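You operate a simulated robot arm through the tools that you are given. There is no shell and no other tool. Be economical: measure what you need, move in short steps, check, and stop when the job is done.

You run a simulated two-armed robot. Do the job below in one go: nothing can be reset, and whatever is moved stays where it is left.

## Task
Press the mode button three times. Put the tin marked "clips" from the top of the packing table on top of the pink cube lamp there and the tin that says "caps" on the top of the green stand. Take the white indicator module and leave it on the top of the grey table. Open the sensor lid, turn the mode dial to OFF and shut the lid again. Pull the right teal door open. Any order will do. Set down upright: white indicator module.

The check looks at the end state, three seconds after you hand in, the way a careful person would. Anything else that was tipped, shoved, dropped, spilled or broken makes it a failure. Lids that push on must go on centred and level and be pressed home; caps that screw on are set level and turned clockwise until they are tight.

## Robot
Two 7-joint arms with three-finger grippers on one trunk, on a base that drives. Base frame: it is fixed to the floor where the robot stands at the start and does not move with it; the origin is under the middle of the robot, x ahead of it, y to its left, z up. Units: m, degrees, N and s.
The left shoulder is at the start at [0.03, 0.124, 1.008], the right one opposite. With the tool pointing down near the work surface each hand reaches from about 0.1 to 0.78 m from the robot's upright axis, wherever it stands, measured 20 degrees to its own side. Places, roughly: cube lamp (7x7x9 cm) [-5.6, 1.8, 0.8]; green tin, orange tin, white tin, yellow tin [-5.5, 1.75, 0.75]; mode button [0.6, 0.1, 0.7]; mode dial [-7.6, 1, 1]; right teal door [-1.1, -5.3, 0.3]; sensor lid [-7.6, 1, 1]; top of the green stand [-3.9, 0.3, 0.6]; top of the grey table [-5.4, 0, 0.8]; white indicator module (3x5x4 cm) [-6.3, 2.1, 0.8]. Payload 2.2 kg a hand.
The TCP of each hand is the grasp point between the finger pads, 0.028 m short of the fingertips. In the tool frame z runs along the fingers and y along their closing line. The gripper opens to 0.102 m. The gripper's body begins 0.071 m behind the TCP.
Orientation is that of the tool frame in the base frame, as [roll, pitch, yaw] about the fixed x, y, z axes, in that order (R = Rz(yaw) Ry(pitch) Rx(roll)). With the fingers straight down and closing along the base's y, the tool's x points along the base's -x, its y along +y and its z along -z.

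## Interface
- The arms move only by the tool move_arm. It takes "left_moves", "right_moves" or both (then of equal length, played together; a hand with none holds still); each is a list of rows, each a list of 3 entries, a list of its own where there are three numbers: the shift along the tool's x, y, z in cm, then the turn, a rotation vector about the tool's x, y, z in degrees, then the gripper command, from -1 (shut) to 1 (fully open), values between in proportion. In form: [[[dx, dy, dz], [wx, wy, wz], gripper], ...]. A call has 1 to 8 rows; each row shifts and turns the commanded pose from where the row before left it, along the tool's axes as they then stand. Each row takes 0.2 s and may step no farther than 0.05 m and 8.6 degrees from the row before; otherwise, or with a gripper value out of range, the whole call is refused. A pose out of reach is approached as far as the arm can. The call stops where the force on the tool passes 40 N (or 10 N more than at its start, if that is more) or the arm is blocked; 0.2 s more then pass. The fingers move at their own pace and stop on an object; they squeeze with about 36 N. The grip force told is the motor's: it shows also when the fingers shut on nothing. Time passes only in rows, and 0.2 s behind the last, so rows that do not move let the fingers close. It gives the time, the measured TCP pose, the force on the tool (base axes), the opening and the grip force at its end, in the units of the frame above (readings bear some noise), with the torque about the TCP (base axes, N m) and any sound that the robot's microphone picked up.
- Cameras (640 x 400 px; columns grow to the right, rows downward): "scene" is now at [0.0223, 0.0247, 1.6978]; the picture's right is [0.34, -0.94, 0.00], its down [-0.84, -0.30, -0.45] and it looks along [0.42, 0.15, -0.89] (base axes); focal length 278 px, centre (320, 200). "left" rides on the left gripper at [0.072, 0.038, -0.086] in its tool frame; the picture's right is [-0.46, 0.89, 0.00], its down [-0.60, -0.32, -0.73] and it looks along [-0.65, -0.34, 0.68] (tool axes); focal length 256 px, centre (320, 200). "right" rides on the right gripper at [0.069, 0.044, -0.086] in its tool frame; the picture's right is [-0.53, 0.85, 0.00], its down [-0.58, -0.36, -0.73] and it looks along [-0.62, -0.39, 0.68] (tool axes); focal length 256 px, centre (320, 200). There is no depth. A picture from a camera that has moved, and an enlarged one, comes with that camera's place and axes in the base frame and with its lens. The place of the scene camera against the robot may be out by one fixed shift of up to 0.018 m in any direction.
- snapshot(camera): a new picture of that camera. No time passes.
- slide_trunk(by): slides the trunk up (or, below 0, down) by that many m; the arms and the scene camera ride with it, the base frame stays. It gives what a move gives, with no picture.
- base_move(legs): drives the robot by 1 to 6 legs, each [ahead, left, turn to the left] in m, m and degrees, along the robot's own axes; the way and the turn of a leg run together, so that a leg with both is an arc; at most 1.5 m and 180 degrees a leg. The arms and the cameras ride along, it lands a little off, and it stops where it bumps. It gives what a move gives.
- aim_head(pan, tilt): turns the head with the scene camera to pan (to the left, within 143 degrees either way) and tilt (down, from -29 to 69), counted from straight ahead of the robot. It gives what a move gives.
- close_up(camera, box): a new picture of the part [left, top, right, bottom] of that camera's present view, enlarged. No time passes.
- job_done(): hands the job in; it is judged then, once.

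Go step by step. Nothing tells you exact positions but the pictures and the camera data: compare them with the known pose of the tool, close in by small moves and look again before you grip or let go. The budget is 175 turns and 148 pictures, counting those below and the enlarged ones. Unless the task says otherwise, let go and move clear before handing in.

The tools are called by a JSON object that holds its "fn" and its "kwargs". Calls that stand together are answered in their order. move_arm: Moves the arms, as the interface text tells. Its arguments: {"type":"object","properties":{"left_moves":{"type":"array","items":{"type":"array"}},"right_moves":{"type":"array","items":{"type":"array"}}},"required":[]} The other tools are called the same way: slide_trunk (by) slides the trunk up or down; base_move (legs) drives the base; aim_head (pan, tilt) turns the head that bears the scene camera; snapshot (camera) takes a picture; close_up (camera, box) takes an enlarged picture of a part of a camera's view; job_done () hands the job in.

At the start:

```text
t: 0.0
left_tcp_pos: [0.4139, 0.3279, 1.0409]
left_orientation: [180.0, 0.0, 180.0]
left_ft_force: [0.9, 0.2, 0.4]
left_moment: [0.01, 0.01, 0.02]
left_gripper_width: 0.1021
left_finger_force: 0.1
right_tcp_pos: [0.3997, -0.1256, 0.973]
right_orientation: [-179.9, 0.0, -180.0]
right_ft_force: [0.0, 1.0, -0.5]
right_moment: [0.0, 0.06, 0.03]
right_gripper_width: 0.102
right_finger_force: 0.0
trunk travel left (down, up): [-0.25, 0.29]
robot x, y, heading: [0.0011, 0.0015, 0.1]
head pan, tilt: [19.8, 63.1]
```

scene: 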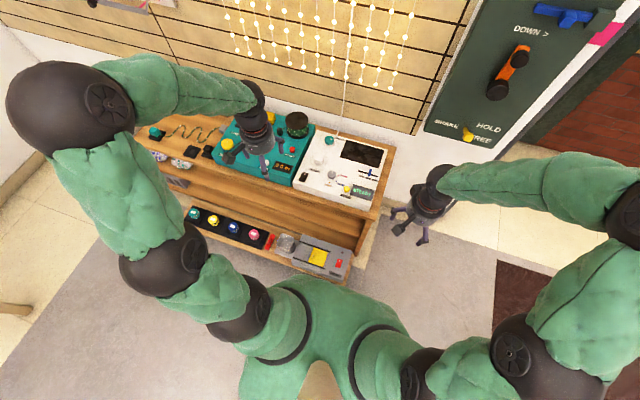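
right: 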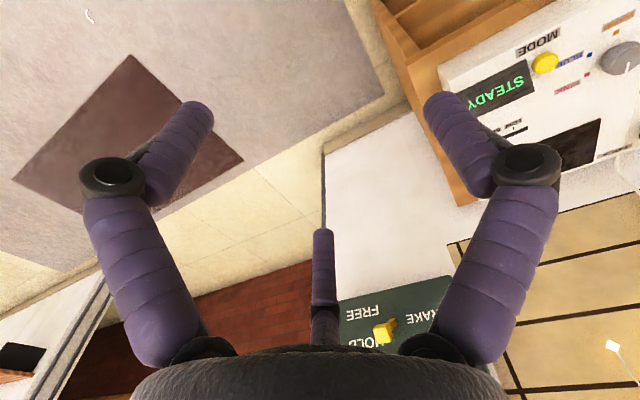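
left: 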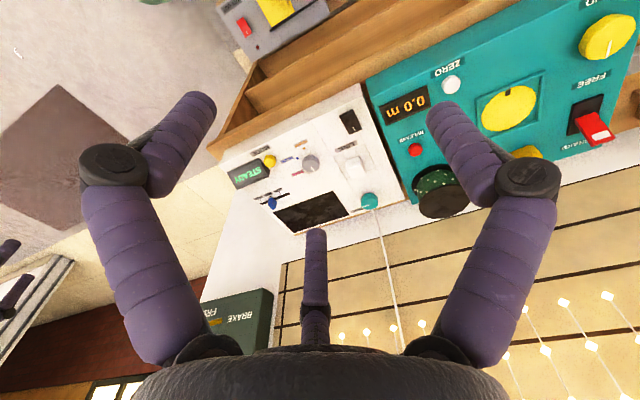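

I see a white panel with a yellow MODE button and a display reading "STEADY". I'll look closer to locate the button.

{"fn": "close_up", "kwargs": {"camera": "scene", "box": [260, 110, 420, 210]}}

{"fn": "close_up", "kwargs": {"camera": "right", "box": [400, 0, 640, 150]}}

```text
4.00 times, centred on (340, 160) of scene
camera zoom: at [0.0223, 0.0247, 1.6978], right [0.34, -0.94, 0.0], down [-0.84, -0.3, -0.45], along [0.42, 0.15, -0.89], focal length 1114 px, centre (240, 360)
```

zoom: 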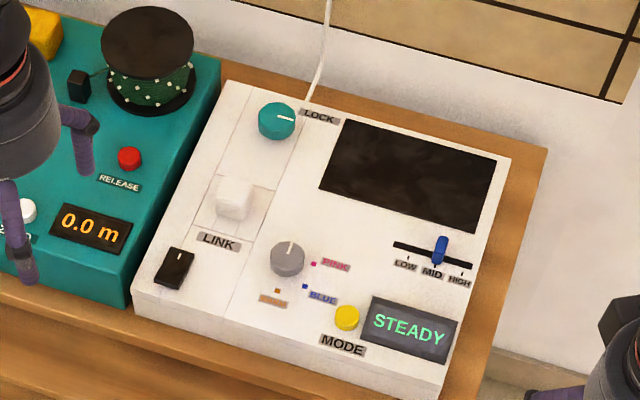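

```text
2.67 times, centred on (520, 75) of right
camera zoom: at [0.3301, -0.0814, 1.0579], right [0.53, 0.85, 0.0], down [0.58, -0.36, 0.73], along [0.62, -0.39, -0.68], focal length 683 px, centre (-213, 533)
```

zoom: 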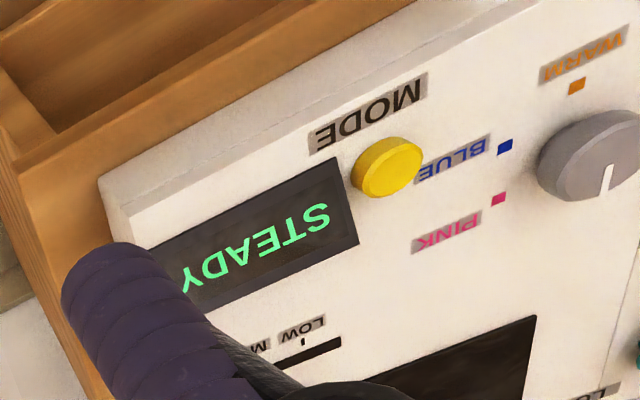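

The rays from the three cameras meet with the button top near (0.600, 0.111, 0.688). I'll bring the shut right gripper over it first.

{"fn": "move_arm", "kwargs": {"right_moves": [[[-2.5, 2.96, 2.3], [0, 0, 0], -1], [[-2.5, 2.96, 2.3], [0, 0, 0], -1], [[-2.5, 2.96, 2.3], [0, 0, 0], -1], [[-2.5, 2.96, 2.3], [0, 0, 0], -1], [[-2.5, 2.96, 2.3], [0, 0, 0], -1], [[-2.5, 2.96, 2.3], [0, 0, 0], -1], [[-2.5, 2.96, 2.3], [0, 0, 0], -1], [[-2.5, 2.96, 2.3], [0, 0, 0], -1]]}}

{"fn": "snapshot", "kwargs": {"camera": "right"}}

{"fn": "close_up", "kwargs": {"camera": "left", "box": [200, 100, 400, 225]}}

```text
t: 1.8
left_tcp_pos: [0.4141, 0.3294, 1.0405]
left_orientation: [-179.9, -0.1, 179.9]
left_ft_force: [0.7, 0.8, -0.2]
left_moment: [0.02, 0.01, 0.01]
left_gripper_width: 0.1022
left_finger_force: 0.2
right_tcp_pos: [0.5993, 0.1146, 0.7862]
right_orientation: [-180.0, 0.0, 180.0]
right_ft_force: [0.6, -0.3, 0.1]
right_moment: [0.0, 0.07, 0.03]
right_gripper_width: 0.0023
right_finger_force: 31.7
trunk travel left (down, up): [-0.25, 0.29]
robot x, y, heading: [-0.0023, 0.0008, 0.1]
head pan, tilt: [19.8, 63.1]
```

```text
142 pictures are left
camera right: at [0.5321, 0.1586, 0.8717], right [0.53, 0.85, 0.0], down [0.58, -0.36, 0.73], along [0.62, -0.39, -0.68], focal length 256 px, centre (320, 200)
```

right: 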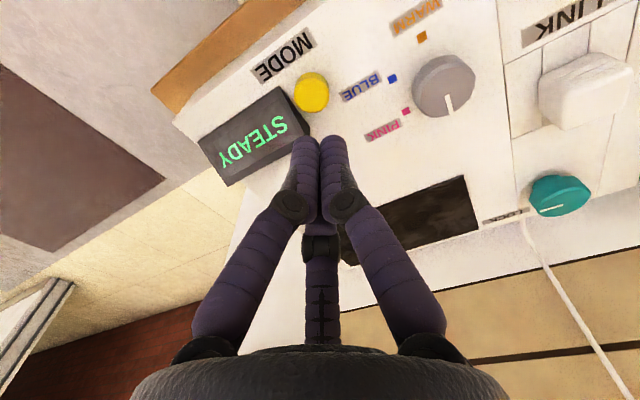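

```text
3.20 times, centred on (300, 162) of left
camera zoom: at [0.3429, 0.3683, 1.1273], right [0.47, 0.89, 0.0], down [0.6, -0.32, 0.73], along [0.65, -0.34, -0.68], focal length 819 px, centre (384, 320)
```

zoom: 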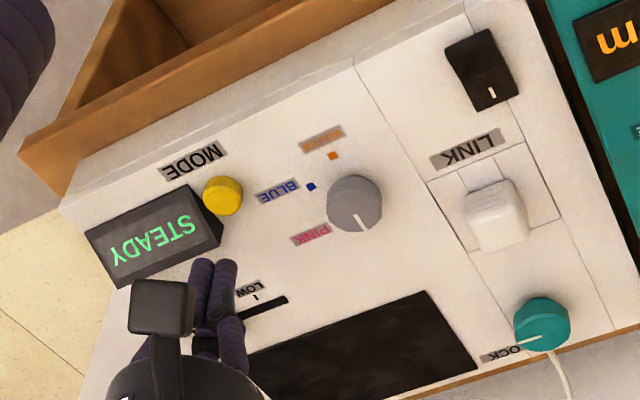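

The button is at about (0.5985, 0.109), so I'll shift slightly and lower to just above it.

{"fn": "move_arm", "kwargs": {"right_moves": [[[0.1, -0.45, 2.5], [0, 0, 0], -1], [[0, 0, 2.5], [0, 0, 0], -1], [[0, 0, 0.8], [0, 0, 0], -1]]}}

{"fn": "snapshot", "kwargs": {"camera": "right"}}

```text
t: 2.6
left_tcp_pos: [0.4136, 0.3292, 1.0406]
left_orientation: [-180.0, 0.0, 180.0]
left_ft_force: [0.2, 0.0, 0.3]
left_moment: [0.0, 0.0, 0.01]
left_gripper_width: 0.102
left_finger_force: 0.0
right_tcp_pos: [0.5982, 0.1055, 0.7304]
right_orientation: [180.0, -0.2, 179.9]
right_ft_force: [-0.4, 0.3, 0.0]
right_moment: [-0.02, 0.03, -0.01]
right_gripper_width: 0.002
right_finger_force: 31.8
trunk travel left (down, up): [-0.25, 0.29]
robot x, y, heading: [0.0051, -0.0048, 0.3]
head pan, tilt: [19.8, 63.1]
```

```text
140 pictures are left
camera right: at [0.5293, 0.1498, 0.8151], right [0.53, 0.85, 0.0], down [0.58, -0.36, 0.73], along [0.62, -0.39, -0.68], focal length 256 px, centre (320, 200)
```

right: 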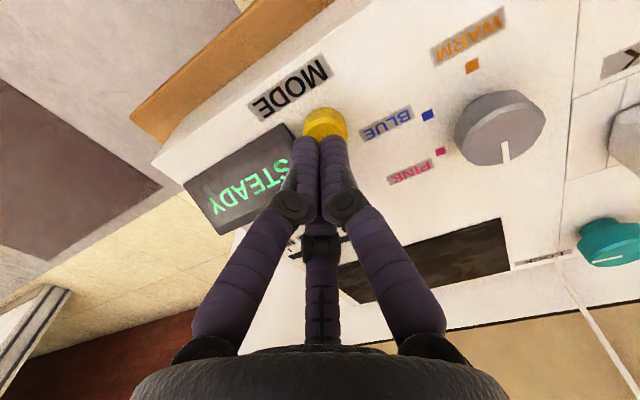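

The button centre now reads near (0.594, 0.112), so I'll nudge over and press gently in small steps.

{"fn": "move_arm", "kwargs": {"right_moves": [[[0.2, 0.5, 0.6], [0, 0, 0], -1], [[0, 0, 0.4], [0, 0, 0], -1], [[0, 0, 0.4], [0, 0, 0], -1], [[0, 0, 0.3], [0, 0, 0], -1]]}}

{"fn": "snapshot", "kwargs": {"camera": "right"}}

```text
t: 3.6
left_tcp_pos: [0.4127, 0.3297, 1.0425]
left_orientation: [-180.0, -0.1, -180.0]
left_ft_force: [-0.1, 0.2, 0.6]
left_moment: [-0.01, 0.01, 0.0]
left_gripper_width: 0.1021
left_finger_force: 0.2
right_tcp_pos: [0.5949, 0.1123, 0.7146]
right_orientation: [179.9, 0.1, -180.0]
right_ft_force: [-0.6, 1.0, 2.6]
right_moment: [0.0, 0.01, 0.03]
right_gripper_width: 0.0021
right_finger_force: 31.5
trunk travel left (down, up): [-0.25, 0.29]
robot x, y, heading: [0.0034, -0.0017, -0.2]
head pan, tilt: [19.8, 63.1]
heard: click
```

```text
139 pictures are left
camera right: at [0.5272, 0.1557, 0.7989], right [0.53, 0.85, 0.0], down [0.58, -0.37, 0.73], along [0.62, -0.39, -0.68], focal length 256 px, centre (320, 200)
```

right: 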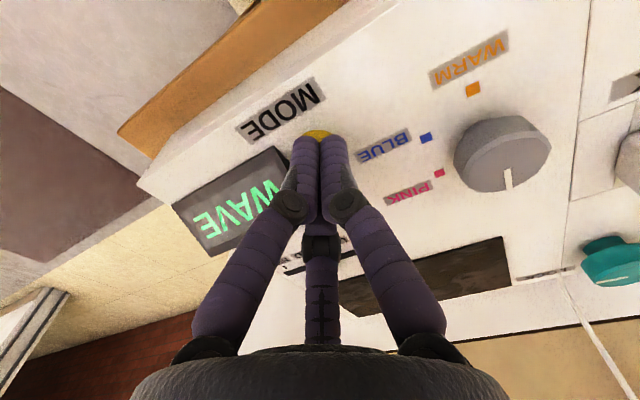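

Clicked once and the display changed to "WAVE". I'll back off about 1.2 cm and press twice more.

{"fn": "move_arm", "kwargs": {"right_moves": [[[0, 0, -1.2], [0, 0, 0], -1], [[0, 0, -0.3], [0, 0, 0], -1], [[0, 0, 0.4], [0, 0, 0], -1], [[0, 0, 0.4], [0, 0, 0], -1], [[0, 0, 0.4], [0, 0, 0], -1], [[0, 0, 0.3], [0, 0, 0], -1]]}}

{"fn": "close_up", "kwargs": {"camera": "right", "box": [120, 60, 440, 260]}}

```text
t: 5.0
left_tcp_pos: [0.4127, 0.3296, 1.0415]
left_orientation: [180.0, 0.0, 180.0]
left_ft_force: [-0.3, -0.6, 0.6]
left_moment: [-0.03, 0.01, 0.01]
left_gripper_width: 0.1019
left_finger_force: 0.1
right_tcp_pos: [0.597, 0.1117, 0.7133]
right_orientation: [179.9, 0.1, -179.9]
right_ft_force: [0.2, 0.4, 3.1]
right_moment: [0.03, -0.01, 0.0]
right_gripper_width: 0.0021
right_finger_force: 31.7
trunk travel left (down, up): [-0.25, 0.29]
robot x, y, heading: [-0.0011, -0.0004, 0.1]
head pan, tilt: [19.8, 63.1]
heard: click
```

```text
2.00 times, centred on (280, 160) of right
camera zoom: at [0.5269, 0.1561, 0.7993], right [0.53, 0.85, 0.0], down [0.58, -0.37, 0.73], along [0.62, -0.39, -0.68], focal length 512 px, centre (400, 280)
```

zoom: 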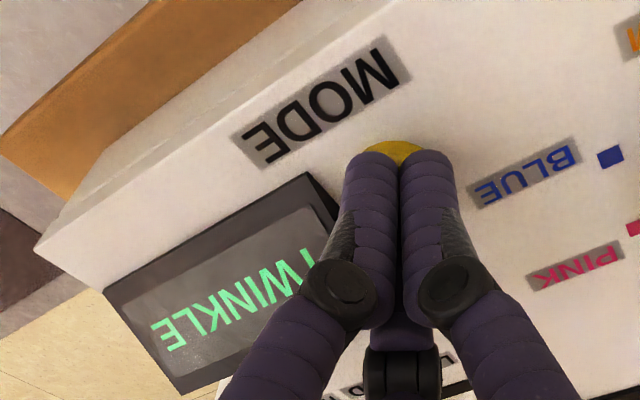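

The second press counted and the display reads "TWINKLE". Now the third press.

{"fn": "move_arm", "kwargs": {"right_moves": [[[0, 0, -1.2], [0, 0, 0], -1], [[0, 0, -0.3], [0, 0, 0], -1], [[0, 0, 0.4], [0, 0, 0], -1], [[0, 0, 0.4], [0, 0, 0], -1], [[0, 0, 0.4], [0, 0, 0], -1], [[0, 0, 0.3], [0, 0, 0], -1]]}}

{"fn": "move_arm", "kwargs": {"right_moves": [[[0, 0, -2], [0, 0, 0], -1], [[0, 0, -5], [0, 0, 0], -1], [[0, 0, -5], [0, 0, 0], -1], [[3, -3, -2.5], [0, 0, 0], -1], [[3, -3, -2.5], [0, 0, 0], -1], [[3, -3, -2.5], [0, 0, 0], -1], [[3, -3, -2.5], [0, 0, 0], -1], [[3, -3, -2.5], [0, 0, 0], -1]]}}

{"fn": "close_up", "kwargs": {"camera": "left", "box": [200, 100, 400, 225]}}

```text
t: 6.4
left_tcp_pos: [0.4133, 0.3295, 1.0413]
left_orientation: [180.0, 0.0, 180.0]
left_ft_force: [-0.1, 0.0, -0.6]
left_moment: [0.01, 0.01, 0.03]
left_gripper_width: 0.1023
left_finger_force: 0.0
right_tcp_pos: [0.5954, 0.1122, 0.7139]
right_orientation: [-180.0, 0.0, -180.0]
right_ft_force: [-0.6, 0.8, 2.6]
right_moment: [-0.03, -0.01, 0.01]
right_gripper_width: 0.0021
right_finger_force: 31.6
trunk travel left (down, up): [-0.25, 0.29]
robot x, y, heading: [-0.0005, -0.0015, 0.0]
head pan, tilt: [19.8, 63.1]
heard: click
```

```text
t: 8.2
left_tcp_pos: [0.412, 0.328, 1.0421]
left_orientation: [-179.9, 0.2, 180.0]
left_ft_force: [0.6, 0.1, 0.6]
left_moment: [0.0, -0.05, -0.02]
left_gripper_width: 0.1021
left_finger_force: 0.1
right_tcp_pos: [0.4461, -0.0367, 0.9621]
right_orientation: [179.9, 0.0, -179.8]
right_ft_force: [-0.8, -0.2, 0.5]
right_moment: [0.02, -0.01, 0.02]
right_gripper_width: 0.0022
right_finger_force: 32.0
trunk travel left (down, up): [-0.25, 0.29]
robot x, y, heading: [0.0012, -0.0002, 0.2]
head pan, tilt: [19.8, 63.1]
```

```text
3.20 times, centred on (300, 162) of left
camera zoom: at [0.3405, 0.3672, 1.1287], right [0.46, 0.89, 0.0], down [0.6, -0.32, 0.73], along [0.65, -0.34, -0.68], focal length 819 px, centre (384, 320)
```

zoom: 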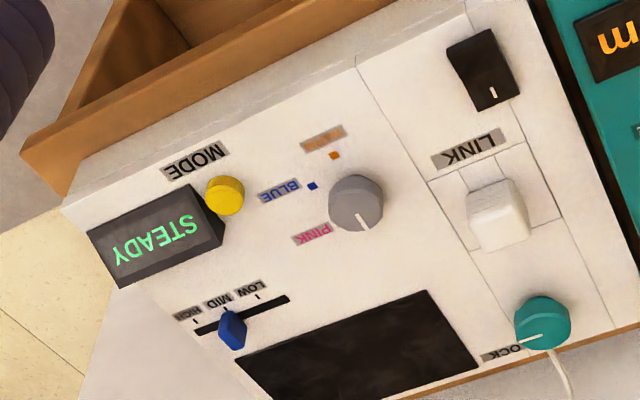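

All three presses counted (three clicks, and the display cycled through back to "STEADY"). Next I'll look around to plan the driving route.

{"fn": "aim_head", "kwargs": {"pan": 140, "tilt": 15}}

{"fn": "snapshot", "kwargs": {"camera": "scene"}}

{"fn": "aim_head", "kwargs": {"pan": -140, "tilt": 15}}

{"fn": "snapshot", "kwargs": {"camera": "scene"}}

{"fn": "aim_head", "kwargs": {"pan": -80, "tilt": 20}}

{"fn": "snapshot", "kwargs": {"camera": "scene"}}

```text
t: 10.2
left_tcp_pos: [0.4141, 0.3299, 1.0415]
left_orientation: [179.9, 0.0, -180.0]
left_ft_force: [0.5, -0.2, 0.4]
left_moment: [0.0, -0.01, 0.02]
left_gripper_width: 0.1023
left_finger_force: 0.0
right_tcp_pos: [0.447, -0.0363, 0.9614]
right_orientation: [179.9, 0.0, 180.0]
right_ft_force: [0.6, -0.9, -0.6]
right_moment: [-0.03, 0.01, -0.02]
right_gripper_width: 0.0019
right_finger_force: 32.0
trunk travel left (down, up): [-0.25, 0.29]
robot x, y, heading: [-0.0005, 0.0003, 0.0]
head pan, tilt: [140.0, 15.0]
```

```text
136 pictures are left
camera scene: at [-0.1084, 0.0635, 1.7676], right [0.64, 0.77, 0.0], down [0.2, -0.17, -0.97], along [-0.74, 0.62, -0.26], focal length 278 px, centre (320, 200)
```

scene: 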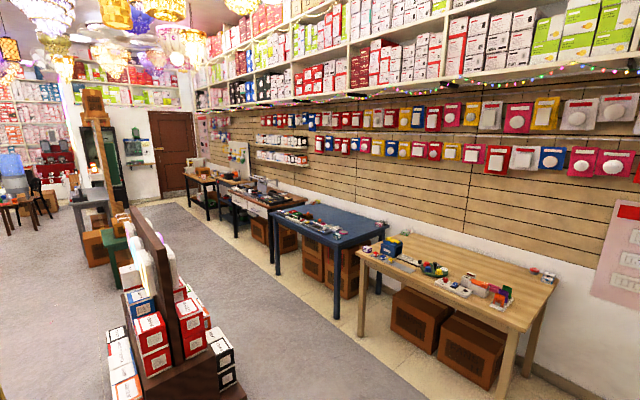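

```text
t: 14.1
left_tcp_pos: [0.4139, 0.3283, 1.0407]
left_orientation: [-180.0, 0.0, 180.0]
left_ft_force: [0.9, 0.3, 0.2]
left_moment: [0.03, 0.01, 0.0]
left_gripper_width: 0.1021
left_finger_force: 0.1
right_tcp_pos: [0.4469, -0.0362, 0.9619]
right_orientation: [-179.9, 0.0, 180.0]
right_ft_force: [-0.6, -0.7, -0.5]
right_moment: [0.02, 0.02, -0.01]
right_gripper_width: 0.0018
right_finger_force: 31.5
trunk travel left (down, up): [-0.25, 0.29]
robot x, y, heading: [0.0009, -0.0046, -0.1]
head pan, tilt: [-140.0, 15.0]
```

```text
135 pictures are left
camera scene: at [-0.1084, -0.0567, 1.7677], right [-0.64, 0.77, 0.0], down [0.2, 0.17, -0.97], along [-0.74, -0.62, -0.26], focal length 278 px, centre (320, 200)
```

scene: 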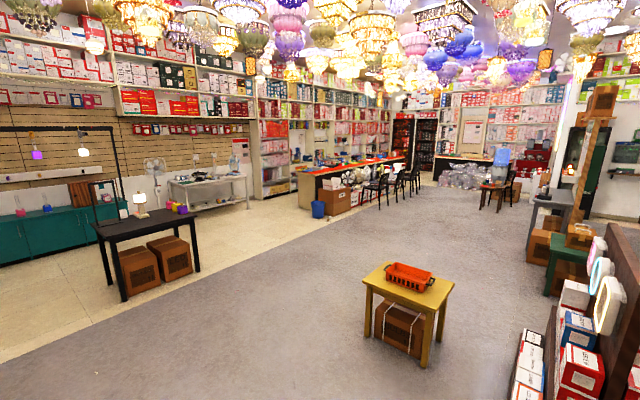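

```text
t: 15.4
left_tcp_pos: [0.4123, 0.3301, 1.0424]
left_orientation: [180.0, 0.0, -179.9]
left_ft_force: [-0.5, -0.2, -0.3]
left_moment: [0.02, -0.02, -0.01]
left_gripper_width: 0.1022
left_finger_force: 0.0
right_tcp_pos: [0.4464, -0.0364, 0.9611]
right_orientation: [179.9, 0.1, 179.9]
right_ft_force: [0.0, 0.1, -0.9]
right_moment: [0.01, -0.03, -0.01]
right_gripper_width: 0.002
right_finger_force: 32.0
trunk travel left (down, up): [-0.25, 0.29]
robot x, y, heading: [-0.0012, 0.001, -0.3]
head pan, tilt: [-80.0, 20.0]
```

```text
134 pictures are left
camera scene: at [-0.0208, -0.0883, 1.7595], right [-0.98, -0.17, 0.0], down [-0.06, 0.34, -0.94], along [0.16, -0.93, -0.34], focal length 278 px, centre (320, 200)
```

scene: 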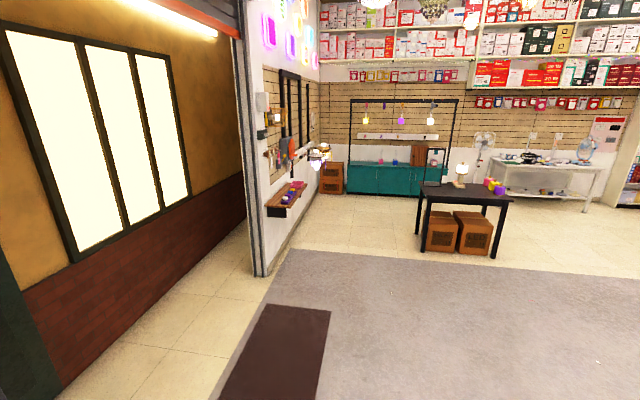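

The work tables run along the wall at y≈1.7 and beyond, with an aisle about 1 m wide between them and the rack in the middle of the floor. I'll tuck the arms in and back off from the bench, turn around, and look down the aisle.

{"fn": "move_arm", "kwargs": {"left_moves": [[[3, -2, -2], [0, 0, 0], -1], [[3, -2, -2], [0, 0, 0], -1], [[3, -2, -2], [0, 0, 0], -1], [[3, -2, -2], [0, 0, 0], -1]], "right_moves": [[[3.4, -3.4, -1], [0, 0, 0], -1], [[3.4, -3.4, -3], [0, 0, 0], -1], [[3.4, -3.4, -3], [0, 0, 0], -1], [[3.4, -3.4, -3], [0, 0, 0], -1]]}}

{"fn": "base_move", "kwargs": {"legs": [[-0.45, 0, 0], [0, 0, 170]]}}

{"fn": "aim_head", "kwargs": {"pan": 0, "tilt": 25}}

{"fn": "snapshot", "kwargs": {"camera": "scene"}}

```text
refused: row 2 steps farther than a row can; nothing moved
```

```text
t: 25.0
left_tcp_pos: [-0.9047, -0.2562, 1.0409]
left_orientation: [-179.9, 0.0, -9.5]
left_ft_force: [-0.5, 0.0, -0.7]
left_moment: [0.02, -0.03, -0.01]
left_gripper_width: 0.1021
left_finger_force: 0.1
right_tcp_pos: [-0.8785, 0.11, 0.962]
right_orientation: [-179.9, 0.0, -9.5]
right_ft_force: [0.5, 0.2, -0.9]
right_moment: [0.03, -0.01, 0.01]
right_gripper_width: 0.002
right_finger_force: 31.6
trunk travel left (down, up): [-0.25, 0.29]
robot x, y, heading: [-0.4438, -0.0023, 170.9]
head pan, tilt: [-80.0, 20.0]
```

```text
t: 26.6
left_tcp_pos: [-0.9044, -0.2558, 1.0417]
left_orientation: [180.0, 0.0, -9.6]
left_ft_force: [1.1, 0.1, 0.1]
left_moment: [0.01, -0.01, -0.02]
left_gripper_width: 0.1019
left_finger_force: 0.0
right_tcp_pos: [-0.8775, 0.1095, 0.9613]
right_orientation: [-179.9, 0.0, -9.6]
right_ft_force: [-0.3, 0.8, -0.4]
right_moment: [0.01, -0.01, 0.01]
right_gripper_width: 0.002
right_finger_force: 31.0
trunk travel left (down, up): [-0.25, 0.29]
robot x, y, heading: [-0.4435, -0.0004, 170.5]
head pan, tilt: [0.0, 25.0]
```

```text
133 pictures are left
camera scene: at [-0.5115, 0.0137, 1.7514], right [0.17, 0.99, 0.0], down [0.42, -0.07, -0.91], along [-0.89, 0.15, -0.42], focal length 278 px, centre (320, 200)
```

scene: 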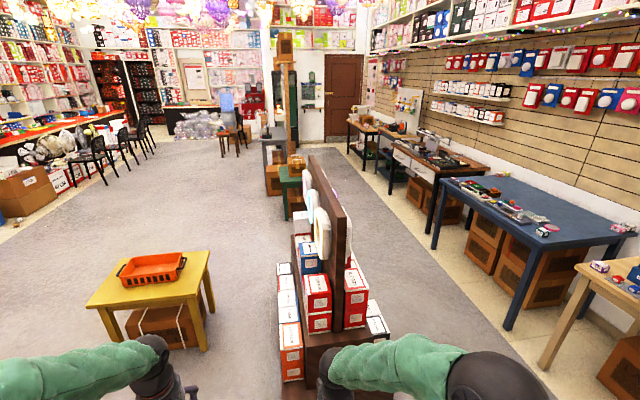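

The aisle is clear. I'll tuck the arms, square up to heading 180°, side-step to y≈1.1 and drive down the aisle.

{"fn": "move_arm", "kwargs": {"left_moves": [[[3, -2, -1], [0, 0, 0], -1], [[3, -2, -1], [0, 0, 0], -1], [[3, -2, -1], [0, 0, 0], -1], [[3, -2, -1], [0, 0, 0], -1]], "right_moves": [[[3, -3, -2], [0, 0, 0], -1], [[3, -3, -2], [0, 0, 0], -1], [[3, -3, -2], [0, 0, 0], -1], [[3, -3, -2], [0, 0, 0], -1]]}}

{"fn": "base_move", "kwargs": {"legs": [[0, 0, 9.3], [0, -1.12, 0], [1.5, 0, 0], [1.2, 0, 0]]}}

{"fn": "snapshot", "kwargs": {"camera": "scene"}}

```text
t: 27.6
left_tcp_pos: [-0.7675, -0.1978, 1.0855]
left_orientation: [-179.9, 0.2, -9.5]
left_ft_force: [0.8, -0.8, 0.4]
left_moment: [-0.05, 0.06, -0.03]
left_gripper_width: 0.0018
left_finger_force: 31.5
right_tcp_pos: [-0.7356, 0.2056, 1.048]
right_orientation: [179.9, 0.1, -9.5]
right_ft_force: [0.2, -0.8, 0.0]
right_moment: [0.01, 0.05, 0.03]
right_gripper_width: 0.002
right_finger_force: 31.5
trunk travel left (down, up): [-0.25, 0.29]
robot x, y, heading: [-0.4435, -0.0009, 170.4]
head pan, tilt: [0.0, 25.0]
```

```text
t: 46.8
left_tcp_pos: [-3.4427, 0.9129, 1.0827]
left_orientation: [-180.0, 0.0, -0.7]
left_ft_force: [-0.5, -0.6, -0.6]
left_moment: [-0.02, -0.02, 0.02]
left_gripper_width: 0.0021
left_finger_force: 31.3
right_tcp_pos: [-3.4742, 1.3172, 1.0453]
right_orientation: [-180.0, 0.0, -0.7]
right_ft_force: [0.5, -0.3, 0.7]
right_moment: [-0.01, -0.02, -0.02]
right_gripper_width: 0.0022
right_finger_force: 31.4
trunk travel left (down, up): [-0.25, 0.29]
robot x, y, heading: [-3.1488, 1.1591, 179.4]
head pan, tilt: [0.0, 25.0]
```

```text
132 pictures are left
camera scene: at [-3.2193, 1.1625, 1.7514], right [0.01, 1.0, 0.0], down [0.42, -0.01, -0.91], along [-0.91, 0.01, -0.42], focal length 278 px, centre (320, 200)
```

scene: 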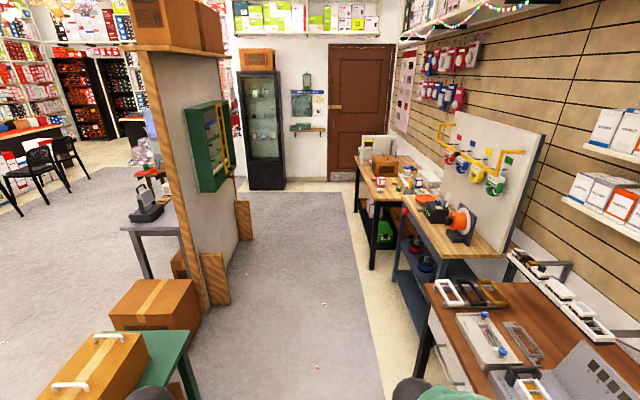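

The green stand is near on my left with a box at it, the packing table is further along on the right, and the grey table is behind the divider. I'll look at the stand, then the packing table.

{"fn": "aim_head", "kwargs": {"pan": 45, "tilt": 45}}

{"fn": "snapshot", "kwargs": {"camera": "scene"}}

{"fn": "aim_head", "kwargs": {"pan": 0, "tilt": 25}}

{"fn": "base_move", "kwargs": {"legs": [[1.5, 0.08, 0.5]]}}

{"fn": "aim_head", "kwargs": {"pan": -35, "tilt": 40}}

{"fn": "snapshot", "kwargs": {"camera": "scene"}}

```text
t: 47.9
left_tcp_pos: [-3.4431, 0.9127, 1.0836]
left_orientation: [179.9, 0.1, -0.7]
left_ft_force: [1.2, 0.3, 0.4]
left_moment: [-0.01, -0.02, 0.0]
left_gripper_width: 0.0021
left_finger_force: 31.6
right_tcp_pos: [-3.4747, 1.3161, 1.0459]
right_orientation: [-180.0, 0.1, -0.7]
right_ft_force: [0.0, -0.1, 0.2]
right_moment: [-0.01, -0.01, -0.01]
right_gripper_width: 0.0022
right_finger_force: 31.0
trunk travel left (down, up): [-0.25, 0.29]
robot x, y, heading: [-3.1492, 1.1575, 179.3]
head pan, tilt: [45.0, 45.0]
```

```text
131 pictures are left
camera scene: at [-3.1848, 1.1046, 1.7209], right [-0.7, 0.72, 0.0], down [0.51, 0.49, -0.71], along [-0.51, -0.49, -0.71], focal length 278 px, centre (320, 200)
```

scene: 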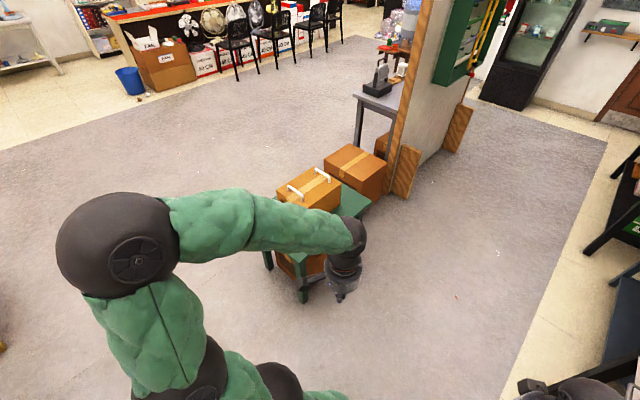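

```text
t: 49.1
left_tcp_pos: [-3.4434, 0.912, 1.0838]
left_orientation: [-180.0, 0.0, -0.7]
left_ft_force: [0.1, -0.8, 0.0]
left_moment: [-0.02, -0.02, 0.01]
left_gripper_width: 0.002
left_finger_force: 31.9
right_tcp_pos: [-3.4736, 1.3164, 1.046]
right_orientation: [179.9, 0.0, -0.7]
right_ft_force: [0.7, -0.1, 0.5]
right_moment: [-0.04, 0.02, -0.02]
right_gripper_width: 0.0019
right_finger_force: 31.9
trunk travel left (down, up): [-0.25, 0.29]
robot x, y, heading: [-3.1518, 1.1572, 179.3]
head pan, tilt: [0.0, 25.0]
```

```text
refused: leg 1 is longer than a leg can be; nothing moved
```

```text
t: 50.1
left_tcp_pos: [-3.4422, 0.9132, 1.0831]
left_orientation: [180.0, 0.0, -0.7]
left_ft_force: [-0.2, 0.5, 0.3]
left_moment: [0.03, 0.01, 0.01]
left_gripper_width: 0.0021
left_finger_force: 31.2
right_tcp_pos: [-3.4743, 1.3161, 1.0448]
right_orientation: [179.9, 0.0, -0.7]
right_ft_force: [-0.3, -0.2, -0.4]
right_moment: [0.03, -0.02, 0.02]
right_gripper_width: 0.0021
right_finger_force: 31.6
trunk travel left (down, up): [-0.25, 0.29]
robot x, y, heading: [-3.1483, 1.1617, 179.3]
head pan, tilt: [-35.0, 40.0]
```

```text
130 pictures are left
camera scene: at [-3.1957, 1.2109, 1.7281], right [0.58, 0.81, 0.0], down [0.52, -0.37, -0.77], along [-0.62, 0.45, -0.64], focal length 278 px, centre (320, 200)
```

scene: 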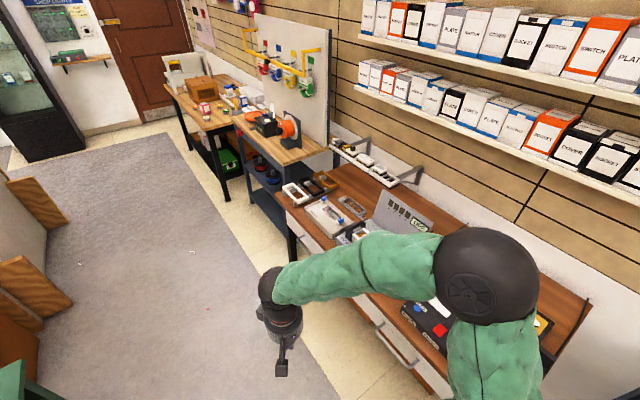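

A box with handles sits on the green stand, but part of the stand's top is free. The packing table with the tins is the far one, so I'll drive on to it.

{"fn": "base_move", "kwargs": {"legs": [[1.4, 0.03, 0.7], [0.95, 0, 0], [0, 0, -90]]}}

{"fn": "aim_head", "kwargs": {"pan": 0, "tilt": 50}}

{"fn": "snapshot", "kwargs": {"camera": "scene"}}

```text
t: 65.4
left_tcp_pos: [-5.7358, 1.3074, 1.0837]
left_orientation: [-180.0, 0.1, -87.3]
left_ft_force: [0.2, -0.6, -0.2]
left_moment: [0.01, 0.01, 0.0]
left_gripper_width: 0.0021
left_finger_force: 31.6
right_tcp_pos: [-5.3356, 1.3631, 1.0462]
right_orientation: [-180.0, 0.0, -87.2]
right_ft_force: [0.3, 0.0, 0.0]
right_moment: [0.04, 0.02, 0.0]
right_gripper_width: 0.0018
right_finger_force: 31.5
trunk travel left (down, up): [-0.25, 0.29]
robot x, y, heading: [-5.474, 1.0275, 92.5]
head pan, tilt: [-35.0, 40.0]
```

```text
t: 66.4
left_tcp_pos: [-5.7362, 1.3067, 1.0842]
left_orientation: [-179.9, 0.0, -87.2]
left_ft_force: [0.2, -0.1, 0.5]
left_moment: [0.0, -0.01, 0.01]
left_gripper_width: 0.0021
left_finger_force: 31.4
right_tcp_pos: [-5.3349, 1.3611, 1.0475]
right_orientation: [180.0, 0.0, -87.2]
right_ft_force: [-0.1, 0.7, -0.5]
right_moment: [-0.01, 0.0, -0.04]
right_gripper_width: 0.002
right_finger_force: 31.2
trunk travel left (down, up): [-0.25, 0.29]
robot x, y, heading: [-5.4753, 1.0303, 92.8]
head pan, tilt: [0.0, 50.0]
```

```text
129 pictures are left
camera scene: at [-5.4829, 1.079, 1.7139], right [1.0, 0.05, 0.0], down [0.04, -0.77, -0.64], along [-0.03, 0.64, -0.77], focal length 278 px, centre (320, 200)
```

scene: 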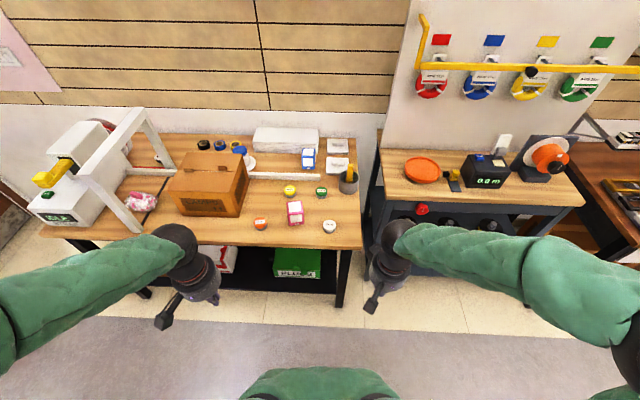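

{"fn": "close_up", "kwargs": {"camera": "scene", "box": [230, 130, 390, 250]}}

{"fn": "close_up", "kwargs": {"camera": "scene", "box": [20, 90, 260, 250]}}

```text
3.33 times, centred on (310, 190) of scene
camera zoom: at [-5.4829, 1.079, 1.7139], right [1.0, 0.05, 0.0], down [0.04, -0.77, -0.64], along [-0.03, 0.64, -0.77], focal length 928 px, centre (353, 233)
```

zoom: 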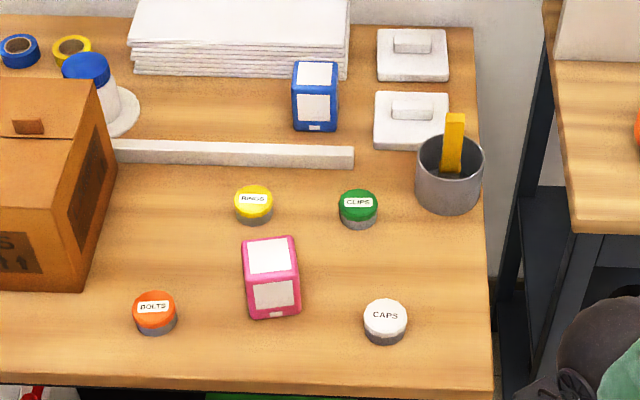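

```text
2.50 times, centred on (140, 170) of scene
camera zoom: at [-5.4829, 1.079, 1.7139], right [1.0, 0.05, 0.0], down [0.04, -0.77, -0.64], along [-0.03, 0.64, -0.77], focal length 696 px, centre (770, 275)
```

zoom: 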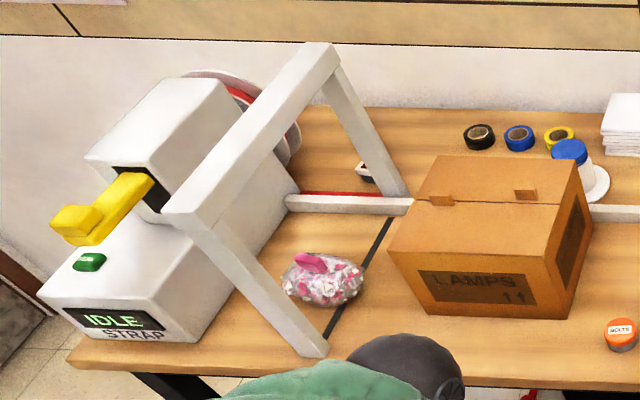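

CLIPS is the green tin at about (-5.52, 1.94), CAPS is the white one at about (-5.47, 1.74), and the pink lamp is at about (-5.61, 1.785). I'll edge closer to the table and bring the open right hand over the clips tin.

{"fn": "base_move", "kwargs": {"legs": [[0.2, 0, -2.5]]}}

{"fn": "snapshot", "kwargs": {"camera": "scene"}}

```text
t: 68.0
left_tcp_pos: [-5.7287, 1.5259, 1.0826]
left_orientation: [-179.9, -0.1, -90.0]
left_ft_force: [-0.4, 1.5, -0.7]
left_moment: [-0.01, -0.03, 0.03]
left_gripper_width: 0.0024
left_finger_force: 31.6
right_tcp_pos: [-5.3253, 1.5622, 1.0465]
right_orientation: [179.9, -0.1, -89.9]
right_ft_force: [-0.3, -0.2, -0.9]
right_moment: [-0.05, -0.04, 0.0]
right_gripper_width: 0.0021
right_finger_force: 31.2
trunk travel left (down, up): [-0.25, 0.29]
robot x, y, heading: [-5.4787, 1.2354, 90.4]
head pan, tilt: [0.0, 50.0]
```

```text
126 pictures are left
camera scene: at [-5.4859, 1.2867, 1.7139], right [1.0, 0.0, 0.0], down [0.0, -0.77, -0.64], along [0.0, 0.64, -0.77], focal length 278 px, centre (320, 200)
```

scene: 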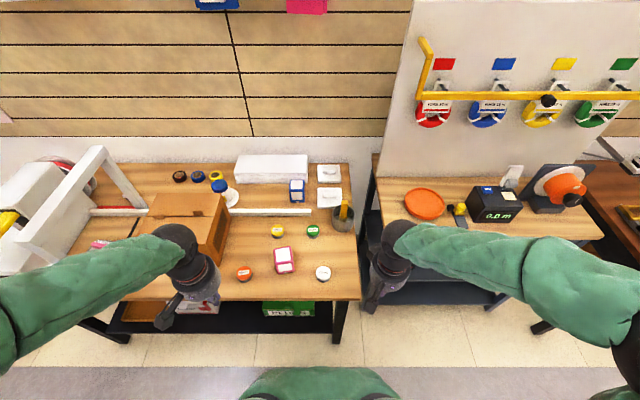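

I'll bring the right hand over the clips tin, high up, and look with its camera.

{"fn": "move_arm", "kwargs": {"right_moves": [[[-4, 2.4, 1], [0, 0, 0], 0.5], [[-4, 2.4, 1], [0, 0, 0], 0.5], [[-4, 2.4, 1], [0, 0, 0], 0.5], [[-4, 2.4, 1], [0, 0, 0], 0.5], [[-4, 2.4, 1], [0, 0, 0], 0.5], [[-4, 2.4, 1], [0, 0, 0], 0.5], [[-4, 2.4, 1], [0, 0, 0], 0.5], [[-4, 2.4, 1], [0, 0, 0], 0.5]]}}

{"fn": "snapshot", "kwargs": {"camera": "right"}}

```text
t: 69.8
left_tcp_pos: [-5.7286, 1.5257, 1.0834]
left_orientation: [-180.0, -0.1, -90.0]
left_ft_force: [-0.7, 0.2, -0.6]
left_moment: [0.03, -0.02, -0.01]
left_gripper_width: 0.0021
left_finger_force: 31.2
right_tcp_pos: [-5.5174, 1.8854, 0.9638]
right_orientation: [-180.0, -0.1, -89.9]
right_ft_force: [0.6, 0.8, -0.7]
right_moment: [-0.07, -0.01, 0.03]
right_gripper_width: 0.0764
right_finger_force: 0.1
trunk travel left (down, up): [-0.25, 0.29]
robot x, y, heading: [-5.4796, 1.2321, 90.1]
head pan, tilt: [0.0, 50.0]
```

```text
125 pictures are left
camera right: at [-5.5601, 1.8164, 1.0482], right [-0.85, 0.53, 0.0], down [0.36, 0.58, 0.73], along [0.39, 0.62, -0.68], focal length 256 px, centre (320, 200)
```

right: 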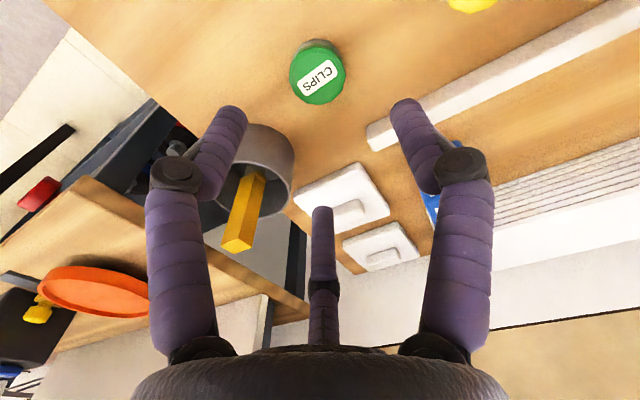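

The clips tin is near (-5.497, 1.908). I'll correct, descend partway and check again.

{"fn": "move_arm", "kwargs": {"right_moves": [[[-2.2, -2, 2], [0, 0, 0], 0.5], [[0, 0, 4], [0, 0, 0], 0.5], [[0, 0, 4], [0, 0, 0], 0.5]]}}

{"fn": "snapshot", "kwargs": {"camera": "right"}}

```text
t: 70.6
left_tcp_pos: [-5.7291, 1.5255, 1.0832]
left_orientation: [180.0, 0.1, -89.9]
left_ft_force: [0.4, -0.3, -0.2]
left_moment: [-0.02, -0.01, 0.04]
left_gripper_width: 0.0021
left_finger_force: 31.5
right_tcp_pos: [-5.4957, 1.9034, 0.8674]
right_orientation: [180.0, 0.1, -89.8]
right_ft_force: [0.6, 0.7, -0.1]
right_moment: [-0.05, 0.03, 0.03]
right_gripper_width: 0.0766
right_finger_force: 0.1
trunk travel left (down, up): [-0.25, 0.29]
robot x, y, heading: [-5.479, 1.2359, 89.8]
head pan, tilt: [0.0, 50.0]
```

```text
124 pictures are left
camera right: at [-5.5385, 1.8337, 0.952], right [-0.85, 0.53, 0.0], down [0.36, 0.58, 0.73], along [0.39, 0.62, -0.68], focal length 256 px, centre (320, 200)
```

right: 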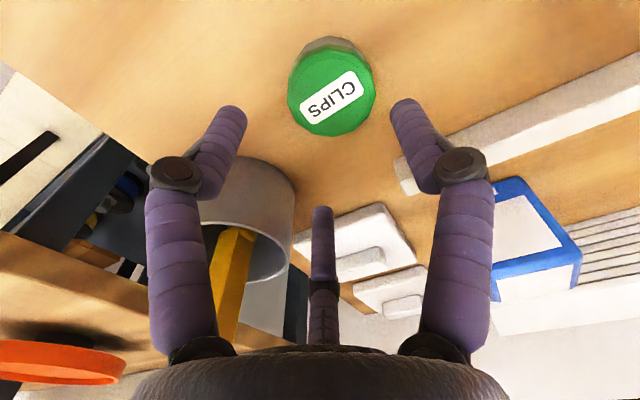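

The tin top may be higher than I thought, around z 0.78. I'll nudge left and lower 4 cm, then look again.

{"fn": "move_arm", "kwargs": {"right_moves": [[[0, 0.4, 2], [0, 0, 0], 0.5], [[0, 0, 2], [0, 0, 0], 0.5]]}}

{"fn": "snapshot", "kwargs": {"camera": "right"}}

{"fn": "close_up", "kwargs": {"camera": "scene", "box": [240, 180, 400, 290]}}

```text
t: 71.2
left_tcp_pos: [-5.7298, 1.5249, 1.0824]
left_orientation: [-180.0, 0.0, -89.9]
left_ft_force: [0.6, 0.3, -0.5]
left_moment: [0.01, 0.01, -0.05]
left_gripper_width: 0.0023
left_finger_force: 31.1
right_tcp_pos: [-5.4996, 1.9017, 0.8256]
right_orientation: [-180.0, 0.0, -89.9]
right_ft_force: [0.1, -0.6, 1.1]
right_moment: [-0.03, 0.02, -0.01]
right_gripper_width: 0.0764
right_finger_force: 0.1
trunk travel left (down, up): [-0.25, 0.29]
robot x, y, heading: [-5.479, 1.2307, 90.2]
head pan, tilt: [0.0, 50.0]
```

```text
123 pictures are left
camera right: at [-5.5434, 1.8315, 0.9105], right [-0.85, 0.53, 0.0], down [0.36, 0.58, 0.73], along [0.39, 0.62, -0.68], focal length 256 px, centre (320, 200)
```

right: 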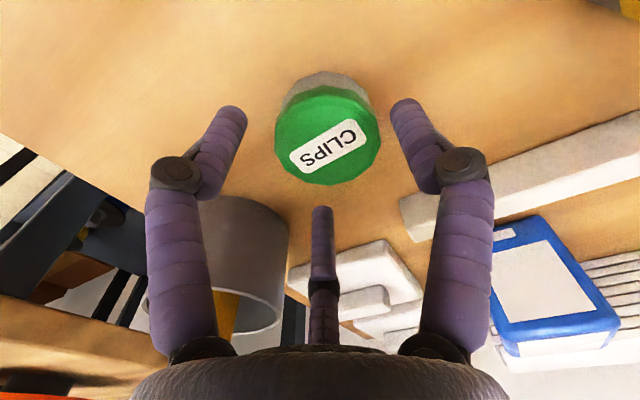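

```text
3.64 times, centred on (320, 235) of scene
camera zoom: at [-5.4859, 1.285, 1.7139], right [1.0, 0.0, 0.0], down [0.0, -0.77, -0.64], along [0.0, 0.64, -0.77], focal length 1013 px, centre (320, 73)
```

zoom: 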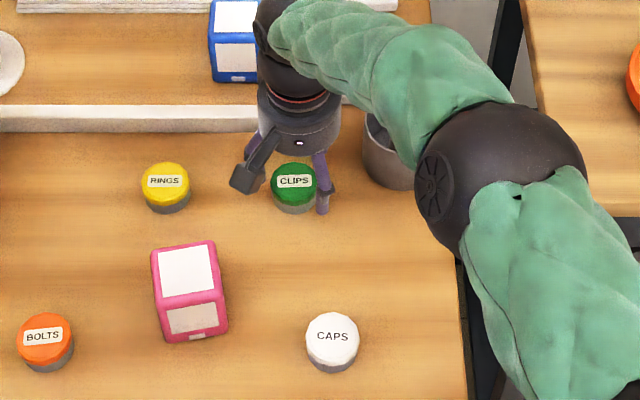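

The tin sits nicely between the fingers. I'll lower 2.5 cm more and check.

{"fn": "move_arm", "kwargs": {"right_moves": [[[-0.2, 0.2, 1.2], [0, 0, 0], 0.5], [[0, 0, 1.3], [0, 0, 0], 0.5]]}}

{"fn": "snapshot", "kwargs": {"camera": "right"}}

```text
t: 71.8
left_tcp_pos: [-5.729, 1.5248, 1.0841]
left_orientation: [179.9, 0.1, -89.9]
left_ft_force: [0.2, 0.1, 0.3]
left_moment: [-0.02, 0.0, -0.02]
left_gripper_width: 0.0021
left_finger_force: 31.4
right_tcp_pos: [-5.5022, 1.9051, 0.8024]
right_orientation: [179.9, 0.2, -89.9]
right_ft_force: [-2.3, -1.8, 10.3]
right_moment: [-0.49, -0.23, -0.12]
right_gripper_width: 0.0791
right_finger_force: 2.3
trunk travel left (down, up): [-0.25, 0.29]
robot x, y, heading: [-5.4808, 1.2327, 90.0]
head pan, tilt: [0.0, 50.0]
```

```text
121 pictures are left
camera right: at [-5.5464, 1.8354, 0.887], right [-0.85, 0.53, 0.0], down [0.36, 0.57, 0.73], along [0.39, 0.62, -0.68], focal length 256 px, centre (320, 200)
```

right: 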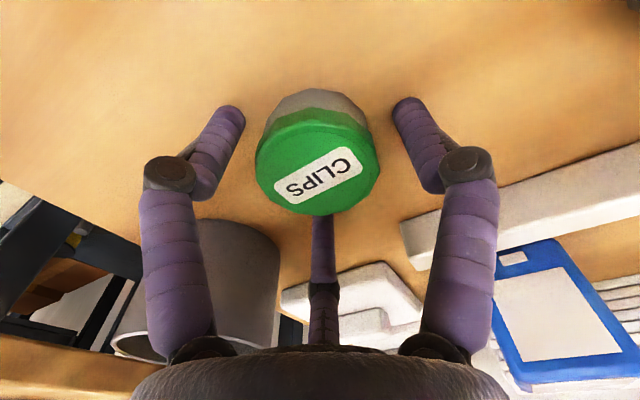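

The hand touched something at TCP z≈0.80, so the table top is likely near 0.774. I'll lift 1 cm and open the left hand too, so I can check how the fingers really sit relative to the cameras.

{"fn": "move_arm", "kwargs": {"right_moves": [[[0, 0, -1], [0, 0, 0], 0.5], [[0, 0, 0], [0, 0, 0], 0.5], [[0, 0, 0], [0, 0, 0], 0.5]], "left_moves": [[[0, 0, 0], [0, 0, 0], 1], [[0, 0, 0], [0, 0, 0], 1], [[0, 0, 0], [0, 0, 0], 1]]}}

{"fn": "close_up", "kwargs": {"camera": "scene", "box": [120, 200, 280, 340]}}

{"fn": "close_up", "kwargs": {"camera": "scene", "box": [280, 190, 360, 250]}}

```text
t: 72.6
left_tcp_pos: [-5.7289, 1.5246, 1.0838]
left_orientation: [180.0, -0.1, -89.9]
left_ft_force: [-0.2, -0.1, -0.2]
left_moment: [0.01, 0.02, 0.0]
left_gripper_width: 0.1022
left_finger_force: 0.0
right_tcp_pos: [-5.5053, 1.9062, 0.81]
right_orientation: [-180.0, 0.1, -89.9]
right_ft_force: [0.6, 0.3, -0.9]
right_moment: [-0.03, -0.01, -0.02]
right_gripper_width: 0.0764
right_finger_force: 0.0
trunk travel left (down, up): [-0.25, 0.29]
robot x, y, heading: [-5.4767, 1.2337, 90.1]
head pan, tilt: [0.0, 50.0]
```

```text
2.86 times, centred on (200, 270) of scene
camera zoom: at [-5.486, 1.2849, 1.7139], right [1.0, 0.0, 0.0], down [0.0, -0.77, -0.64], along [0.0, 0.64, -0.77], focal length 796 px, centre (663, 0)
```

zoom: 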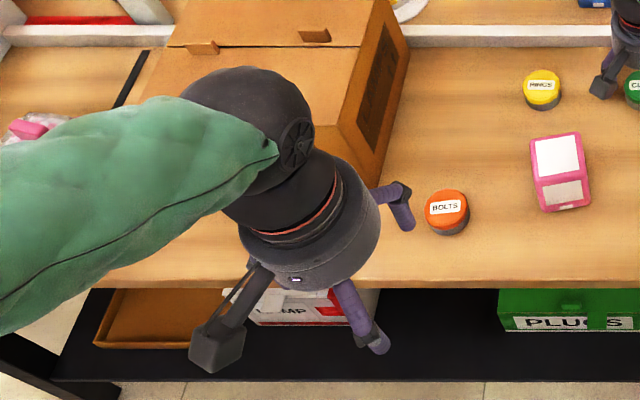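

```text
6.67 times, centred on (320, 220) of scene
camera zoom: at [-5.486, 1.2849, 1.7139], right [1.0, 0.0, 0.0], down [0.0, -0.77, -0.64], along [0.0, 0.64, -0.77], focal length 1857 px, centre (320, 67)
```

zoom: 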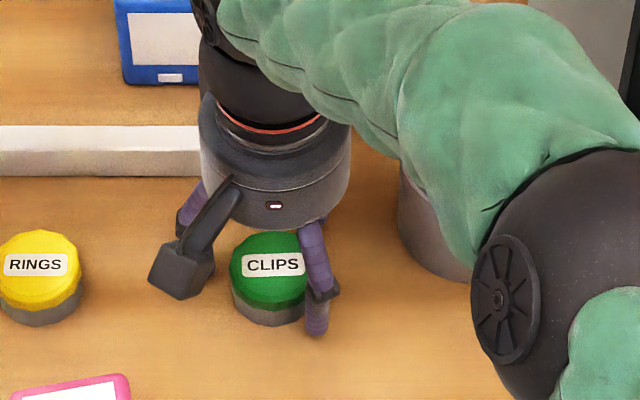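

The hand seems to have three fingers, so I want the tin centred on the TCP; it reads at about (-5.506, 1.897). I'll recentre and descend in fine steps while watching the force.

{"fn": "move_arm", "kwargs": {"right_moves": [[[1.0, 0, 0], [0, 0, 0], 0.5], [[0, 0, 0.4], [0, 0, 0], 0.5], [[0, 0, 0.3], [0, 0, 0], 0.5]]}}

{"fn": "snapshot", "kwargs": {"camera": "right"}}

```text
t: 73.4
left_tcp_pos: [-5.7279, 1.5248, 1.0836]
left_orientation: [-180.0, 0.0, -90.0]
left_ft_force: [0.4, -0.6, -0.8]
left_moment: [-0.01, 0.02, -0.01]
left_gripper_width: 0.1019
left_finger_force: 0.1
right_tcp_pos: [-5.5039, 1.8955, 0.8036]
right_orientation: [-180.0, 0.0, -89.9]
right_ft_force: [-0.2, 0.4, -0.2]
right_moment: [-0.02, -0.02, -0.01]
right_gripper_width: 0.0763
right_finger_force: 0.1
trunk travel left (down, up): [-0.25, 0.29]
robot x, y, heading: [-5.4814, 1.2296, 90.4]
head pan, tilt: [0.0, 50.0]
```

```text
118 pictures are left
camera right: at [-5.5467, 1.8264, 0.8887], right [-0.85, 0.53, 0.0], down [0.36, 0.58, 0.73], along [0.39, 0.62, -0.68], focal length 256 px, centre (320, 200)
```

right: 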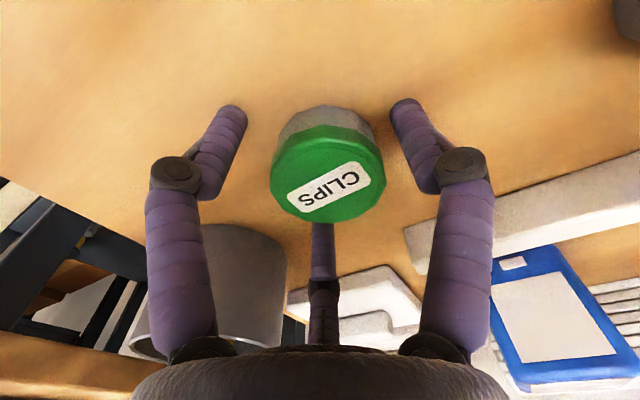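

The tin is well centred now and nothing is touching. A tiny shift and 3 mm lower, then I'll close.

{"fn": "move_arm", "kwargs": {"right_moves": [[[-0.1, 0.35, 0.3], [0, 0, 0], 0.5], [[0, 0, 0], [0, 0, 0], 0], [[0, 0, 0], [0, 0, 0], -1], [[0, 0, 0], [0, 0, 0], -1], [[0, 0, 0], [0, 0, 0], -1]]}}

{"fn": "snapshot", "kwargs": {"camera": "right"}}

```text
t: 74.2
left_tcp_pos: [-5.729, 1.5264, 1.0845]
left_orientation: [179.9, 0.0, -89.8]
left_ft_force: [-0.7, 1.1, 0.1]
left_moment: [-0.04, -0.01, -0.01]
left_gripper_width: 0.1017
left_finger_force: 0.0
right_tcp_pos: [-5.5069, 1.9002, 0.8069]
right_orientation: [-179.9, 0.3, -90.0]
right_ft_force: [0.7, -5.2, 15.3]
right_moment: [-0.61, -0.25, -0.06]
right_gripper_width: 0.0504
right_finger_force: 44.4
trunk travel left (down, up): [-0.25, 0.29]
robot x, y, heading: [-5.482, 1.237, 90.1]
head pan, tilt: [0.0, 50.0]
stopped in row 3 (right hand): the force on the tool passed its limit at 56 N (the readings are from after the stop); the commanded pose is now the measured one
```

```text
117 pictures are left
camera right: at [-5.5501, 1.8309, 0.8916], right [-0.84, 0.53, 0.0], down [0.37, 0.57, 0.73], along [0.39, 0.62, -0.68], focal length 256 px, centre (320, 200)
```

right: 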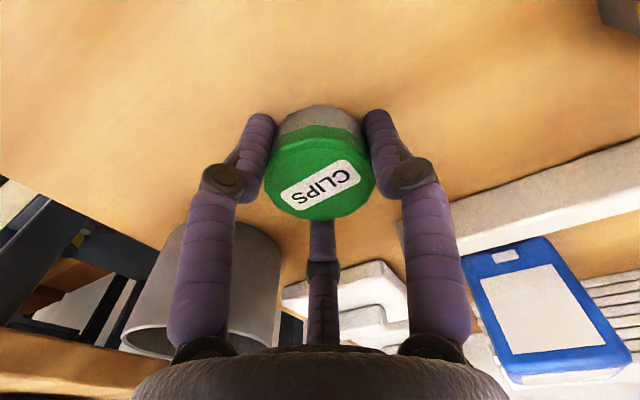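

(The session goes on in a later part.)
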